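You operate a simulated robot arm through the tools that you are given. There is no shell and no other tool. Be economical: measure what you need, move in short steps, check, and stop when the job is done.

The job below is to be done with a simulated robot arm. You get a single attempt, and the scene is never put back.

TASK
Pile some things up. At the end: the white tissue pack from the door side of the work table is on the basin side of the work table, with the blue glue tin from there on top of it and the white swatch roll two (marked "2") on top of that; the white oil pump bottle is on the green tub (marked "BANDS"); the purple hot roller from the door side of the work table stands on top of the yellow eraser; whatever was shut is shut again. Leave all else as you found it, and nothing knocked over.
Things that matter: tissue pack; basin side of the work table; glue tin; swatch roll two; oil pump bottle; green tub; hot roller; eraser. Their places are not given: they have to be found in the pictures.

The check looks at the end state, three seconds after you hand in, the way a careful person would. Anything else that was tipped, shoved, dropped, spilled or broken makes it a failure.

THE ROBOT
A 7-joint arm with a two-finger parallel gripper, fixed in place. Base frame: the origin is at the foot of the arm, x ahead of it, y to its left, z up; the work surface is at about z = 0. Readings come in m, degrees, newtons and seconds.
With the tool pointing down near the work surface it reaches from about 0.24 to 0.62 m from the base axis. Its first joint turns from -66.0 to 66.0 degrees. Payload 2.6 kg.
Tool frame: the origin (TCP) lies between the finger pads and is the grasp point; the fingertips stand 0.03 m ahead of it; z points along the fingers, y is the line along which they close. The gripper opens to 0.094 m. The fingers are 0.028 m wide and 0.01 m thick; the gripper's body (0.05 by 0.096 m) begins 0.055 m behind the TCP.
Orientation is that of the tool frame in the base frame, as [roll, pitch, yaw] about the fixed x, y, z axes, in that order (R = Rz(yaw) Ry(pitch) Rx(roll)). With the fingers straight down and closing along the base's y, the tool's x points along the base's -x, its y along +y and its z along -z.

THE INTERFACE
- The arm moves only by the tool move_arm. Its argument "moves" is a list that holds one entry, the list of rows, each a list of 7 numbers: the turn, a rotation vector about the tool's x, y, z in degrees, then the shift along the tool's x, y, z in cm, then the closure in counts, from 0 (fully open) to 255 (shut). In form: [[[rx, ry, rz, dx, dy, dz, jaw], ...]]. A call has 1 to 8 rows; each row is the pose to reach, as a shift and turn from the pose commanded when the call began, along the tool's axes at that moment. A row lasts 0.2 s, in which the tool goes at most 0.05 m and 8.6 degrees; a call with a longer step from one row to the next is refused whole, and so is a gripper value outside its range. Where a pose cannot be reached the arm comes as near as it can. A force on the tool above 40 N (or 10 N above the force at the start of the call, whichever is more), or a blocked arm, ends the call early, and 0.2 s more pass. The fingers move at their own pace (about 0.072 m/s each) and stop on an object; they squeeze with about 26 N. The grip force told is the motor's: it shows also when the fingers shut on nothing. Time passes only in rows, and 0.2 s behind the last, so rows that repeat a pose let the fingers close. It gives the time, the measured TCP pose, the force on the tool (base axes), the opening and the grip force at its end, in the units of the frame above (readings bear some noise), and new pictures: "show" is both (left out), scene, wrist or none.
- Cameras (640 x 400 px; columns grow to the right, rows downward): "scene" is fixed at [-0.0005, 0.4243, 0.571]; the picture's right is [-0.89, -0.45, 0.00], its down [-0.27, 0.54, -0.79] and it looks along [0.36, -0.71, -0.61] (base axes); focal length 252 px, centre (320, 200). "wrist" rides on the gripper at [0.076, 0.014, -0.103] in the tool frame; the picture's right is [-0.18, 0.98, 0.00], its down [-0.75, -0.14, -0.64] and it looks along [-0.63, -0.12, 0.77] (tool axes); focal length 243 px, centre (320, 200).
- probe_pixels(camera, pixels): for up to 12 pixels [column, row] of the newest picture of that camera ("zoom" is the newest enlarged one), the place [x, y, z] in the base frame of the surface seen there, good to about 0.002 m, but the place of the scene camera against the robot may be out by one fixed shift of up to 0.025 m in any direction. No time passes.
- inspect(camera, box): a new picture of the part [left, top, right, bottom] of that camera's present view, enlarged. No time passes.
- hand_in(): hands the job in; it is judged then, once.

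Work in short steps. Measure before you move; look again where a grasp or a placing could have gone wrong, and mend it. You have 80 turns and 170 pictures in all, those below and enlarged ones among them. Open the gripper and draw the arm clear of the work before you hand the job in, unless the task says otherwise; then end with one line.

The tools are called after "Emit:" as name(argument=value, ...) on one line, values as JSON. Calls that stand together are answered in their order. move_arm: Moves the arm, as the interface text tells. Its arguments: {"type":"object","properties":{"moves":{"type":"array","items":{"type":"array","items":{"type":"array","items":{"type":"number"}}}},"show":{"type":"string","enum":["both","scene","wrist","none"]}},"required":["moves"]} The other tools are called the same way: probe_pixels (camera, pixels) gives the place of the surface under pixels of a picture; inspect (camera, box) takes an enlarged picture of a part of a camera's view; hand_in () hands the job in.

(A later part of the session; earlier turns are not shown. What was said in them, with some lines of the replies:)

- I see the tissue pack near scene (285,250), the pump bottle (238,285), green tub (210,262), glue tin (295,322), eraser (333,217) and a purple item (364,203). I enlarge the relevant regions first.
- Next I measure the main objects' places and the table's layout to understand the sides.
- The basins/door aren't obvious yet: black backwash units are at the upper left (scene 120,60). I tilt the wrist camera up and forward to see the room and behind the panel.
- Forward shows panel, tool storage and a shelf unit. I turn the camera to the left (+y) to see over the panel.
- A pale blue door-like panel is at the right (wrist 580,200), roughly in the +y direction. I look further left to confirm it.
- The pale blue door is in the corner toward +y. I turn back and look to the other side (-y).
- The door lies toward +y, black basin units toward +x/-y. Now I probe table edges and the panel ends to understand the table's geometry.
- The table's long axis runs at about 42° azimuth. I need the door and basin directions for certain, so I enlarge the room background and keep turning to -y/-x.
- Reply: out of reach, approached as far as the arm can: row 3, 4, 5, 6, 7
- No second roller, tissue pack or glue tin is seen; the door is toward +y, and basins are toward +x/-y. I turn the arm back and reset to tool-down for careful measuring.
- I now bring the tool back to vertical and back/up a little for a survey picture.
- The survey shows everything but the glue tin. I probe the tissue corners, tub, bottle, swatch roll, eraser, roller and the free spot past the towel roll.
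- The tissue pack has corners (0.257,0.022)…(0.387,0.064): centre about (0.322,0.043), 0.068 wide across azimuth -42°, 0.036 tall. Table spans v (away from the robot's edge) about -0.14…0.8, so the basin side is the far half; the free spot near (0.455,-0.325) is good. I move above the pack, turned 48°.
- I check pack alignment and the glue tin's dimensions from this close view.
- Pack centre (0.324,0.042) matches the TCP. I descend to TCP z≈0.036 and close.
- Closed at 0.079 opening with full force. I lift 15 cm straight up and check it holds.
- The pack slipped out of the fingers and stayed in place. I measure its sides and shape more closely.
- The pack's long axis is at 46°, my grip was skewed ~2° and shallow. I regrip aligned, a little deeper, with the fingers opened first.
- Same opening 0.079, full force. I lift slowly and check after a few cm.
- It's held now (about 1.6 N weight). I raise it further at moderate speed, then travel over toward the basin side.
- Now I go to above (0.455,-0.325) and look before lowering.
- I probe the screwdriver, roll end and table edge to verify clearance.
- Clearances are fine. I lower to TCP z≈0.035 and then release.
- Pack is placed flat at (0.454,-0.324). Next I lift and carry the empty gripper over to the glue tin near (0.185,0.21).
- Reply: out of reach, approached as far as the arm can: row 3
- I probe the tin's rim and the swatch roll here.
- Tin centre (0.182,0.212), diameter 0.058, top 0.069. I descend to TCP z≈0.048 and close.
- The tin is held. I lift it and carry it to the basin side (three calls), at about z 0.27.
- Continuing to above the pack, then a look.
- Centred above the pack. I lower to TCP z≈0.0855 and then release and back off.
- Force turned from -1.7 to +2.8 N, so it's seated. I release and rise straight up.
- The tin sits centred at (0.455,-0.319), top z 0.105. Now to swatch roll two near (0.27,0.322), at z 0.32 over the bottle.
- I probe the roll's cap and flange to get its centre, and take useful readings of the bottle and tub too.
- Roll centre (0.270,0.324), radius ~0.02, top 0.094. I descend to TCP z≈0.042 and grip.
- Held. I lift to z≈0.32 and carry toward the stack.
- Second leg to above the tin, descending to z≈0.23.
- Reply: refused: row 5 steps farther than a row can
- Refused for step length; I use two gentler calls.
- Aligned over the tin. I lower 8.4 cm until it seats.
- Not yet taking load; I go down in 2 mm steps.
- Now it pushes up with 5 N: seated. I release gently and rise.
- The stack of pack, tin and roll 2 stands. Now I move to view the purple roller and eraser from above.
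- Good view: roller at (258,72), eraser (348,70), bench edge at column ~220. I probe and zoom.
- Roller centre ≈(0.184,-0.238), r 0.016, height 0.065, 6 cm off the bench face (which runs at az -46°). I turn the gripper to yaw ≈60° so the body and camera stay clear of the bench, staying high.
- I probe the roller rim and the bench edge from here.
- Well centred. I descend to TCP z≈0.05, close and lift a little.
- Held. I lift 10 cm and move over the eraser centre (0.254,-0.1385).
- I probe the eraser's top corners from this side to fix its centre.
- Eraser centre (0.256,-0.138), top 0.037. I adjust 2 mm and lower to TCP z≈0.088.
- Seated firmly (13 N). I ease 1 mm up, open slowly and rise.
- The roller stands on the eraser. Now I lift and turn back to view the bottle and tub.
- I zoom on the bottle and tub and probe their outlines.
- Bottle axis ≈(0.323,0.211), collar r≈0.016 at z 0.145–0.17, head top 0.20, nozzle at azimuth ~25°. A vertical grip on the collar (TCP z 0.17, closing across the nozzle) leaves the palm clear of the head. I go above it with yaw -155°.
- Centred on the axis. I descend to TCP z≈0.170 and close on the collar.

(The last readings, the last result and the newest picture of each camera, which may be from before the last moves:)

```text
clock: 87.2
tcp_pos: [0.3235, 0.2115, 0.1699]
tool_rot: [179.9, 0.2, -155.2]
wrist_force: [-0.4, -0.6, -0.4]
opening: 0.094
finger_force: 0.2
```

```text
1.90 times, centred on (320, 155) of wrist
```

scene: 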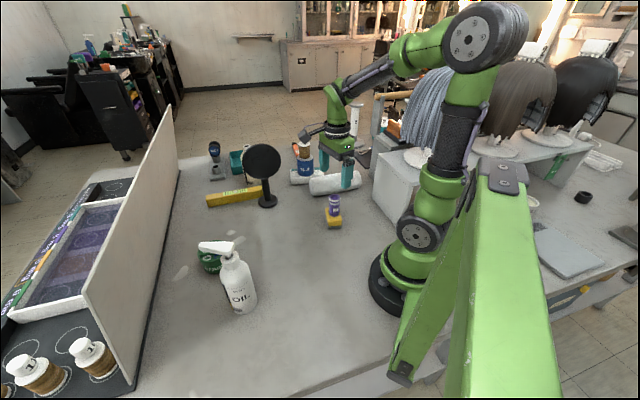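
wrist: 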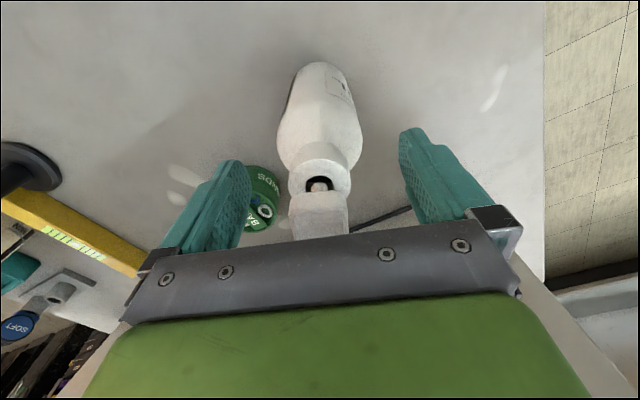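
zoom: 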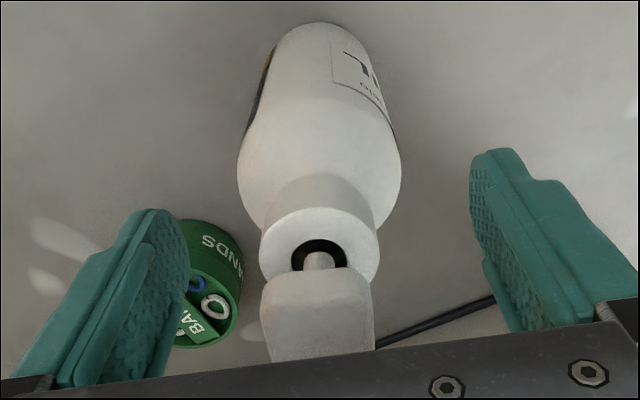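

Collar lies between the pads. I lower 4 mm more, close, and lift gently.

Emit:
move_arm(moves=[[[0, 0, 0, 0, 0, 0.4, 0], [0, 0, 0, 0, 0, 0.4, 255], [0, 0, 0, 0, 0, 0.4, 255], [0, 0, 0, 0, 0, 0.4, 255], [0, 0, 0, 0, 0, 0.4, 255], [0, 0, 0, 0, 0, 0.4, 255], [0, 0, 0, 0, 0, 0.1, 255], [0, 0, 0, 0, 0, -0.4, 255]]], show="both")

```text
clock: 89.0
tcp_pos: [0.3221, 0.2119, 0.1743]
tool_rot: [179.9, 0.2, -155.2]
wrist_force: [0.1, -0.1, 4.5]
opening: 0.0343
finger_force: 25.3
```

scene: 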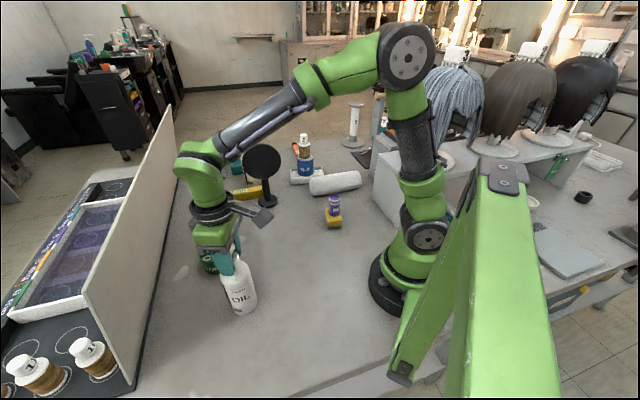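
wrist: 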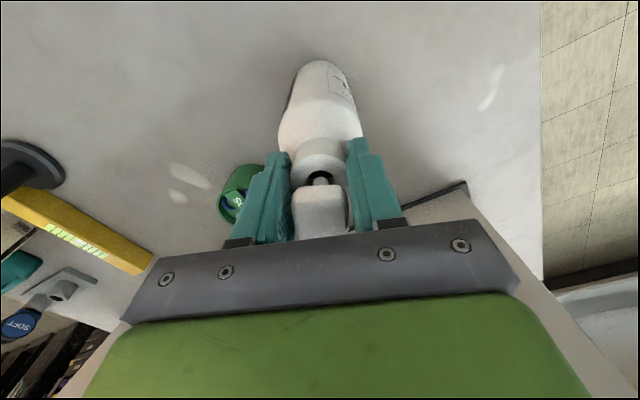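

Gripped at 0.034. I lift a few cm more and check the weight.

Emit:
move_arm(moves=[[[0, 0, 0, 0, 0, -0.5, 255], [0, 0, 0, 0, 0, -1, 255], [0, 0, 0, 0, 0, -1.6, 255], [0, 0, 0, 0, 0, -2.3, 255], [0, 0, 0, 0, 0, -3, 255]]], show="both")

```text
clock: 90.2
tcp_pos: [0.3238, 0.2122, 0.2055]
tool_rot: [179.9, 0.1, -155.1]
wrist_force: [-0.3, 1.0, -1.7]
opening: 0.0338
finger_force: 25.9
```

scene: 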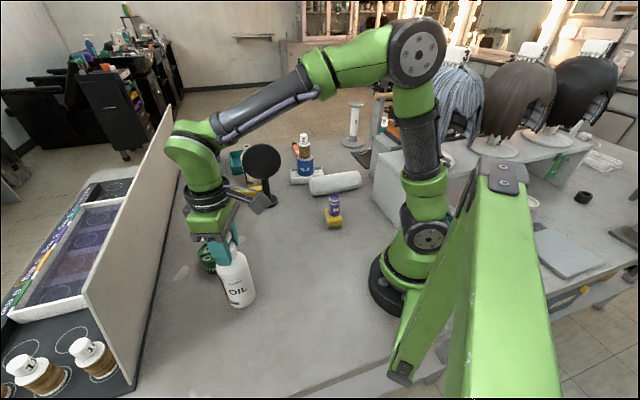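
wrist: 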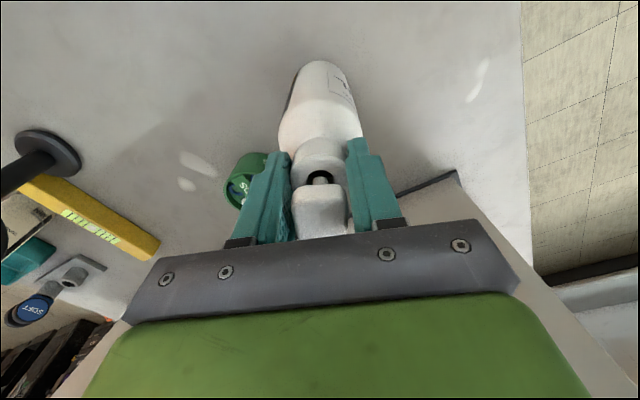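

The bottle is held (≈2 N). I raise to z≈0.27 and look at the tub.

Emit:
move_arm(moves=[[[0, 0, 0, 0, 0, -1.5, 255], [0, 0, 0, 0, 0, -3.5, 255], [0, 0, 0, 0, 0, -5, 255], [0, 0, 0, 0, 0, -6.5, 255], [0, 0, 0, 0.5, -1.5, -7, 255], [0, 0, 0, 1, -3, -7, 255]]], show="both")

Emit:
inspect(camera="wrist", box=[190, 60, 400, 250])

Emit:
inspect(camera="scene", box=[170, 210, 270, 310])

```text
clock: 91.6
tcp_pos: [0.3258, 0.18, 0.2747]
tool_rot: [179.9, 0.1, -155.1]
wrist_force: [-0.4, -0.1, -1.8]
opening: 0.0337
finger_force: 25.8
```

scene: 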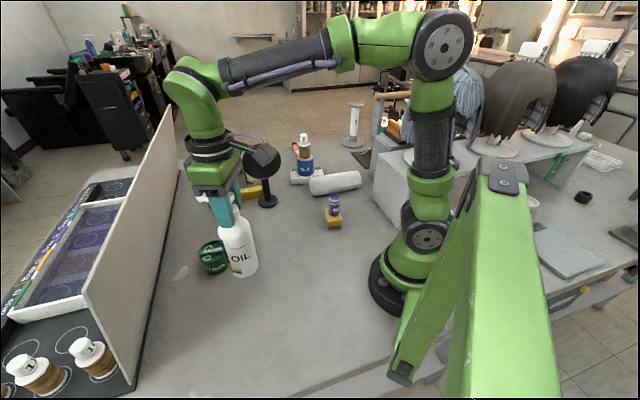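
wrist: 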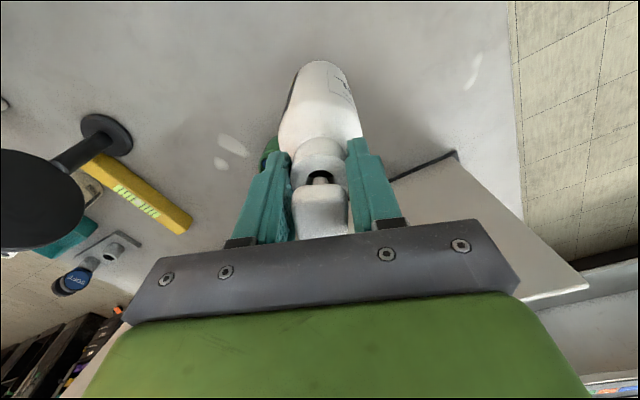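

```text
2.11 times, centred on (295, 155) of wrist
```

zoom: 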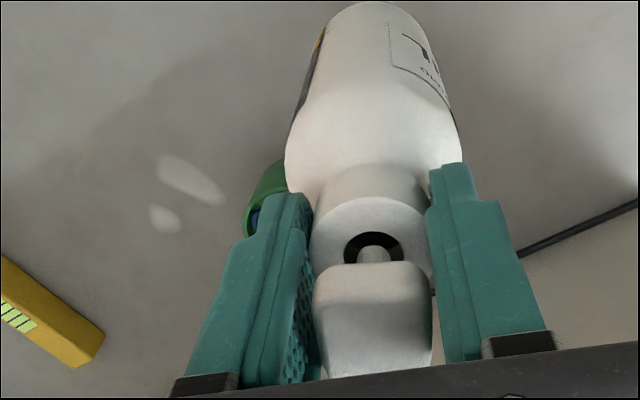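

```text
4.00 times, centred on (220, 260) of scene
```

zoom: 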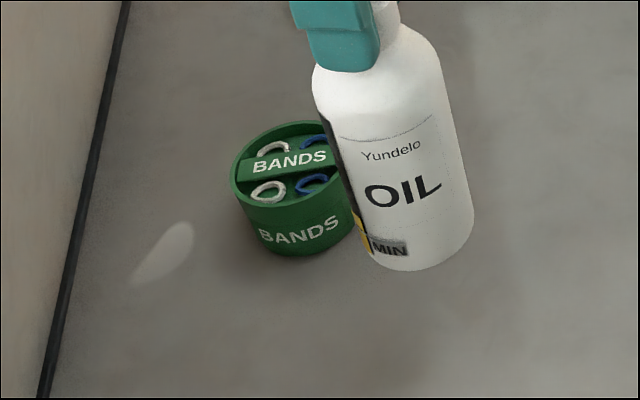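

The scene zoom shows the tub's rim and central bar clearly; I probe them there for heights and centre.

Emit:
probe_pixels(camera="zoom", pixels=[[234, 170], [240, 188], [258, 203], [285, 205], [262, 132], [290, 124], [310, 122], [288, 162], [250, 166], [322, 156], [300, 180], [275, 150]])

```text
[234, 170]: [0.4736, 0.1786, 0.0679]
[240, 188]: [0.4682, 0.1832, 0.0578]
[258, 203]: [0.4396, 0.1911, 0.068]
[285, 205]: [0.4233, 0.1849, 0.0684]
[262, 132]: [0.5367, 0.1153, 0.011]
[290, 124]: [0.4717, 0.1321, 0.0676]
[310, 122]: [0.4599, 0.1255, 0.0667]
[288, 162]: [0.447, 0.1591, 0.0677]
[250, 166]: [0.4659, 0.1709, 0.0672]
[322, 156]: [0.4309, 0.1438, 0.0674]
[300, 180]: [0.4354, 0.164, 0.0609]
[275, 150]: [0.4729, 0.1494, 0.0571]
```

Rim and bar are flush (true z≈0.057), tub centre ≈(0.4625,0.1605), radius 0.035. I move the bottle above it.

Emit:
move_arm(moves=[[[0, 0, 0, -1.2, -0.8, 0, 255], [0, 0, 0, -3, -2, 0, 255], [0, 0, 0, -5, -3.3, 0, 255], [0, 0, 0, -7, -4.6, 0, 255], [0, 0, 0, -9, -5.9, 0, 255], [0, 0, 0, -10.8, -7, 0, 255], [0, 0, 0, -11.6, -7.5, 0, 255], [0, 0, 0, -11.6, -7.5, 1.5, 255]]], show="both")

Emit:
inspect(camera="scene", box=[170, 190, 270, 290])

Emit:
inspect(camera="wrist", box=[230, 30, 410, 220])

```text
clock: 93.4
tcp_pos: [0.464, 0.1609, 0.2588]
tool_rot: [179.9, 0.1, -155.1]
wrist_force: [0.2, 0.1, -1.7]
opening: 0.0338
finger_force: 25.5
```

scene: 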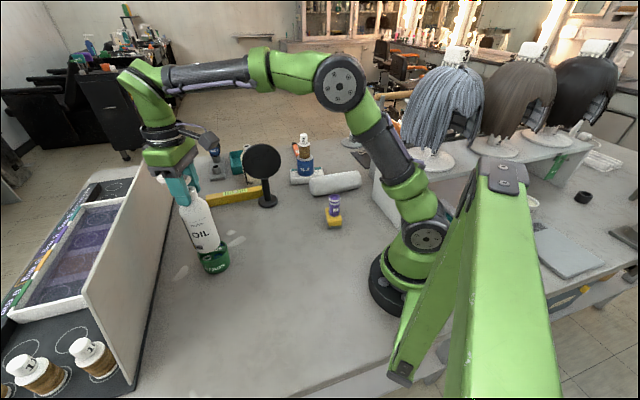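
wrist: 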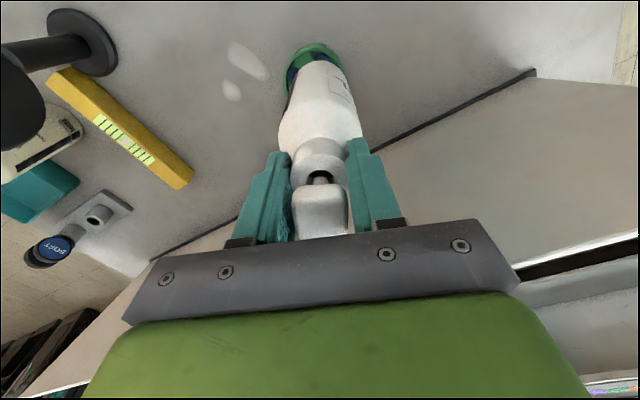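

```text
4.00 times, centred on (220, 240) of scene
```

zoom: 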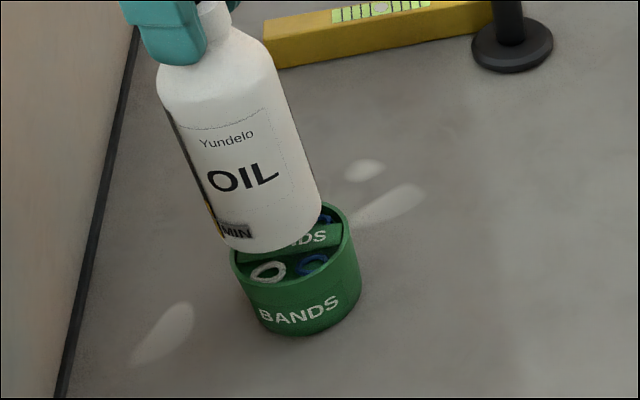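

```text
2.11 times, centred on (320, 125) of wrist
```

zoom: 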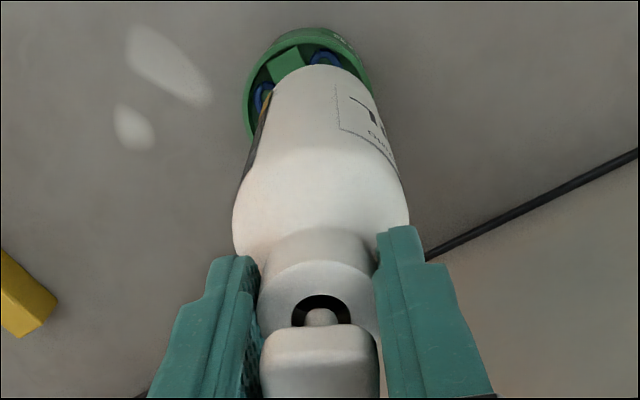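

I lower to about 6 mm above contact and check alignment.

Emit:
move_arm(moves=[[[0, 0, 0, 0, 0, 1, 255], [0, 0, 0, 0, 0, 2, 255], [0, 0, 0, 0, 0, 2.8, 255], [0, 0, 0, 0, 0, 2.8, 255]]], show="none")

Emit:
inspect(camera="scene", box=[170, 190, 270, 290])

Emit:
inspect(camera="wrist", box=[260, 20, 380, 140])

```text
clock: 94.4
tcp_pos: [0.4634, 0.1609, 0.2309]
tool_rot: [179.9, 0.2, -155.2]
wrist_force: [-0.7, -0.1, 1.6]
opening: 0.0336
finger_force: 26.2
```

```text
4.00 times, centred on (220, 240) of scene
```

zoom: 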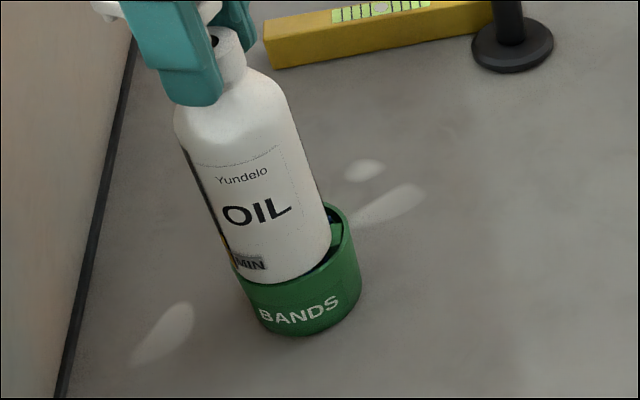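

```text
3.33 times, centred on (320, 80) of wrist
```

zoom: 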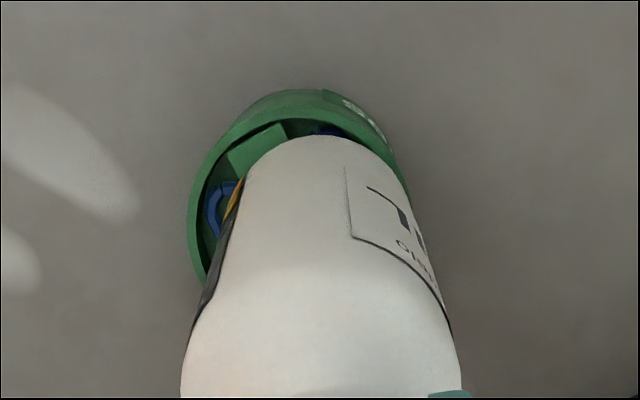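

Contact seems near (force +1.6 N), but the bottle sits ~6 mm toward +y of the tub's centre. I raise 6 mm, shift, and check again.

Emit:
move_arm(moves=[[[0, 0, 0, 0, 0, -0.8, 255], [0, 0, 0, 0.3, -0.5, -0.8, 255], [0, 0, 0, 0.3, -0.5, -0.8, 255], [0, 0, 0, 0.3, -0.5, -0.3, 255]]], show="none")

Emit:
inspect(camera="scene", box=[170, 190, 270, 290])

Emit:
inspect(camera="wrist", box=[260, 20, 380, 140])

```text
clock: 95.4
tcp_pos: [0.4634, 0.1559, 0.2344]
tool_rot: [179.9, 0.2, -155.1]
wrist_force: [0.2, 0.4, -1.2]
opening: 0.0334
finger_force: 25.4
```

```text
4.00 times, centred on (220, 240) of scene
```

zoom: 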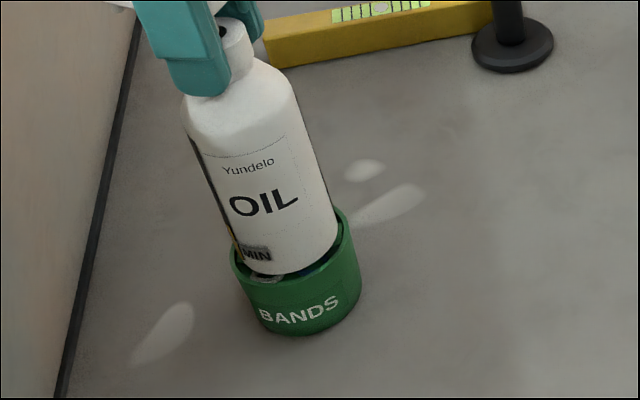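

```text
3.33 times, centred on (320, 80) of wrist
```

zoom: 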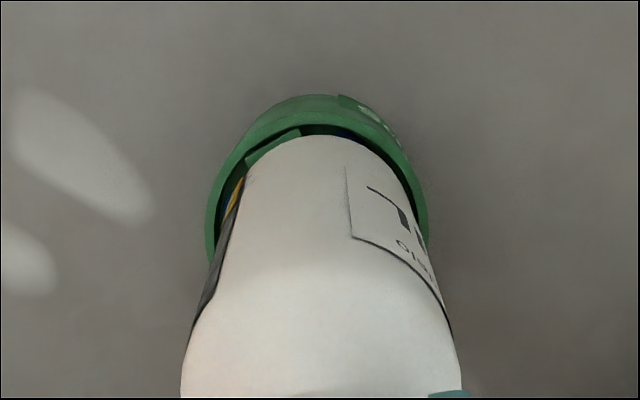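

Centred now. I lower in small steps until contact.

Emit:
move_arm(moves=[[[0, 0, 0, 0, 0, 0.3, 255], [0, 0, 0, 0, 0, 0.45, 255], [0, 0, 0, 0, 0, 0.45, 255]]], show="none")

Emit:
inspect(camera="scene", box=[170, 190, 270, 290])

```text
clock: 96.2
tcp_pos: [0.4635, 0.1562, 0.2316]
tool_rot: [179.9, 0.3, -155.1]
wrist_force: [-3.1, -2.0, 12.8]
opening: 0.0335
finger_force: 26.6
```

```text
4.00 times, centred on (220, 240) of scene
```

zoom: 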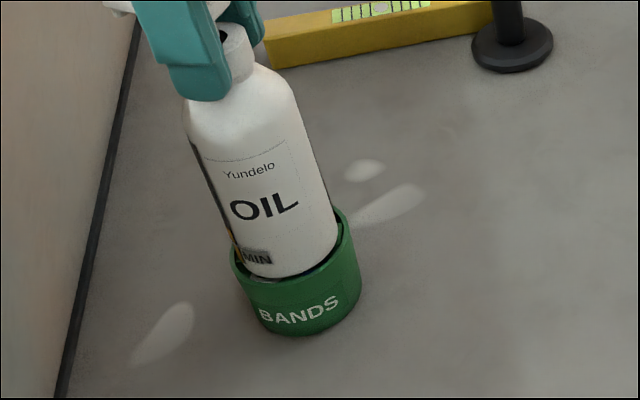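

Contact at 12.8 N. I ease up 1 mm, open slowly, and rise straight.

Emit:
move_arm(moves=[[[0, 0, 0, 0, 0, -0.1, 255], [0, 0, 0, 0, 0, -0.1, 200], [0, 0, 0, 0, 0, -0.1, 120], [0, 0, 0, 0, 0, -0.1, 0], [0, 0, 0, 0, 0, -0.1, 0], [0, 0, 0, 0, 0, -0.1, 0], [0, 0, 0, 0, 0, -2, 0], [0, 0, 0, 0, 0, -5, 0]]], show="both")

```text
clock: 98.0
tcp_pos: [0.463, 0.1548, 0.2802]
tool_rot: [180.0, 0.2, -155.2]
wrist_force: [0.0, -0.6, 0.2]
opening: 0.0942
finger_force: 0.1
```

scene: 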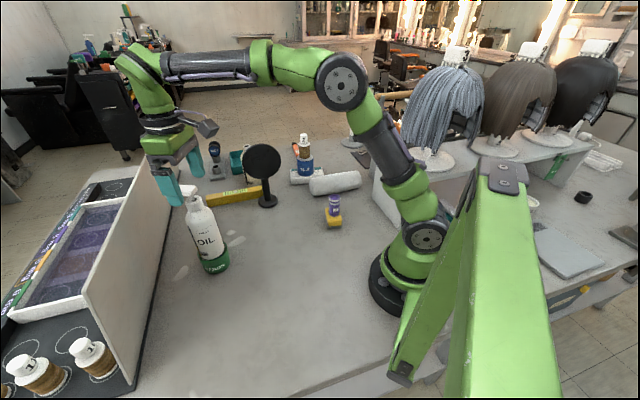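
wrist: 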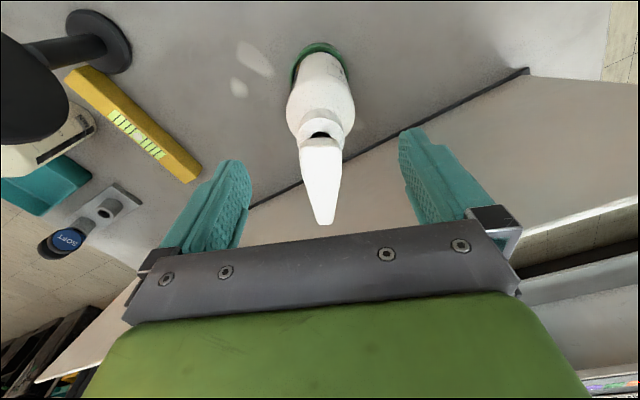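

The bottle stands on the tub. I rise further, then draw back toward the start pose.

Emit:
move_arm(moves=[[[0, 0, 0, 0, 0, -2, 0], [0, 0, 0, 0, 0, -4, 0], [0, 0, 0, 2, 0, -6, 0], [0, 0, 0, 5, 0, -8, 0], [0, 0, 0, 9, 0, -10, 0], [0, 0, 0, 13, 0, -11, 0], [0, 0, 0, 16, 0, -11, 0]]], show="both")

Emit:
inspect(camera="scene", box=[170, 120, 390, 290])

Emit:
inspect(camera="wrist", box=[0, 0, 440, 240])

```text
clock: 99.6
tcp_pos: [0.3175, 0.0874, 0.391]
tool_rot: [180.0, 0.0, -155.2]
wrist_force: [-0.5, 0.4, -0.2]
opening: 0.0942
finger_force: 0.1
```

scene: 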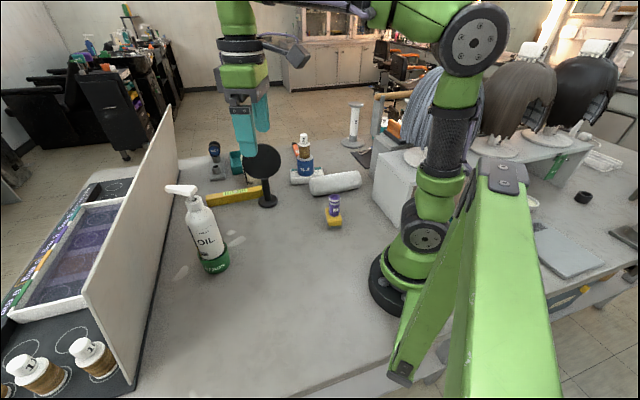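
wrist: 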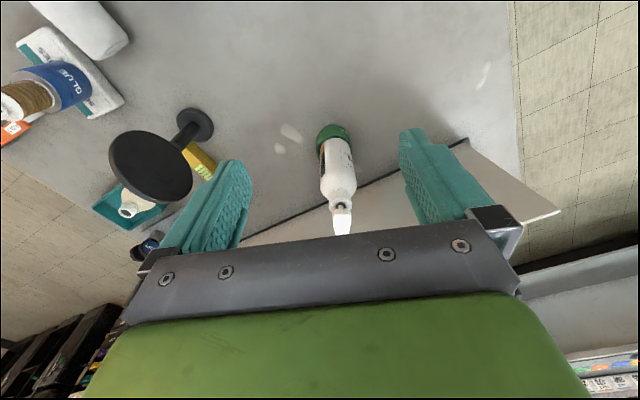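

```text
2.35 times, centred on (280, 205) of scene
```

zoom: 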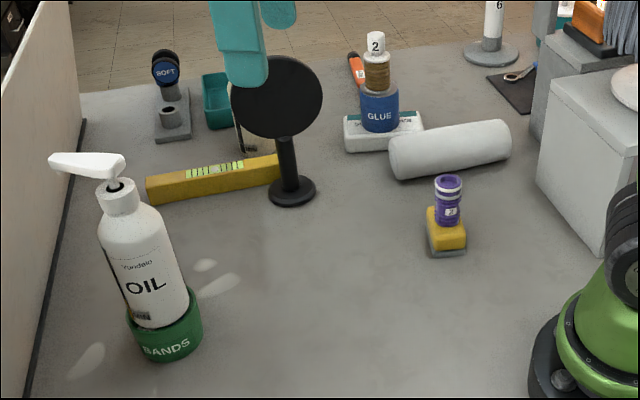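

```text
1.45 times, centred on (220, 120) of wrist
```

zoom: 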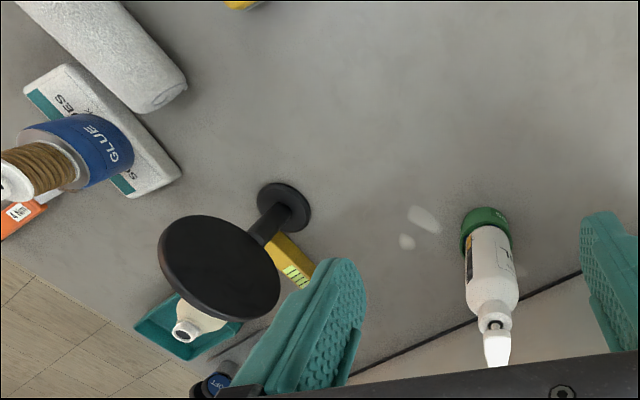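

All piles stand as asked: the pack, tin and roll 2 at scene (305,160), the bottle on the tub at (208,240), the roller on the eraser at (334,212). Nothing else has moved, the gripper is open and the arm is clear, so I hand in.

Emit:
hand_in()

```text
The job is handed in.
```

I handed the job in with all three piles standing: tissue pack, glue tin and swatch roll 2 on the basin side, the oil bottle on the green tub, and the hot roller on the eraser. The table carries no side labels, so I took the far half, toward the black wash units, as the basin side. I opened nothing, and saw nothing else moved or tipped.
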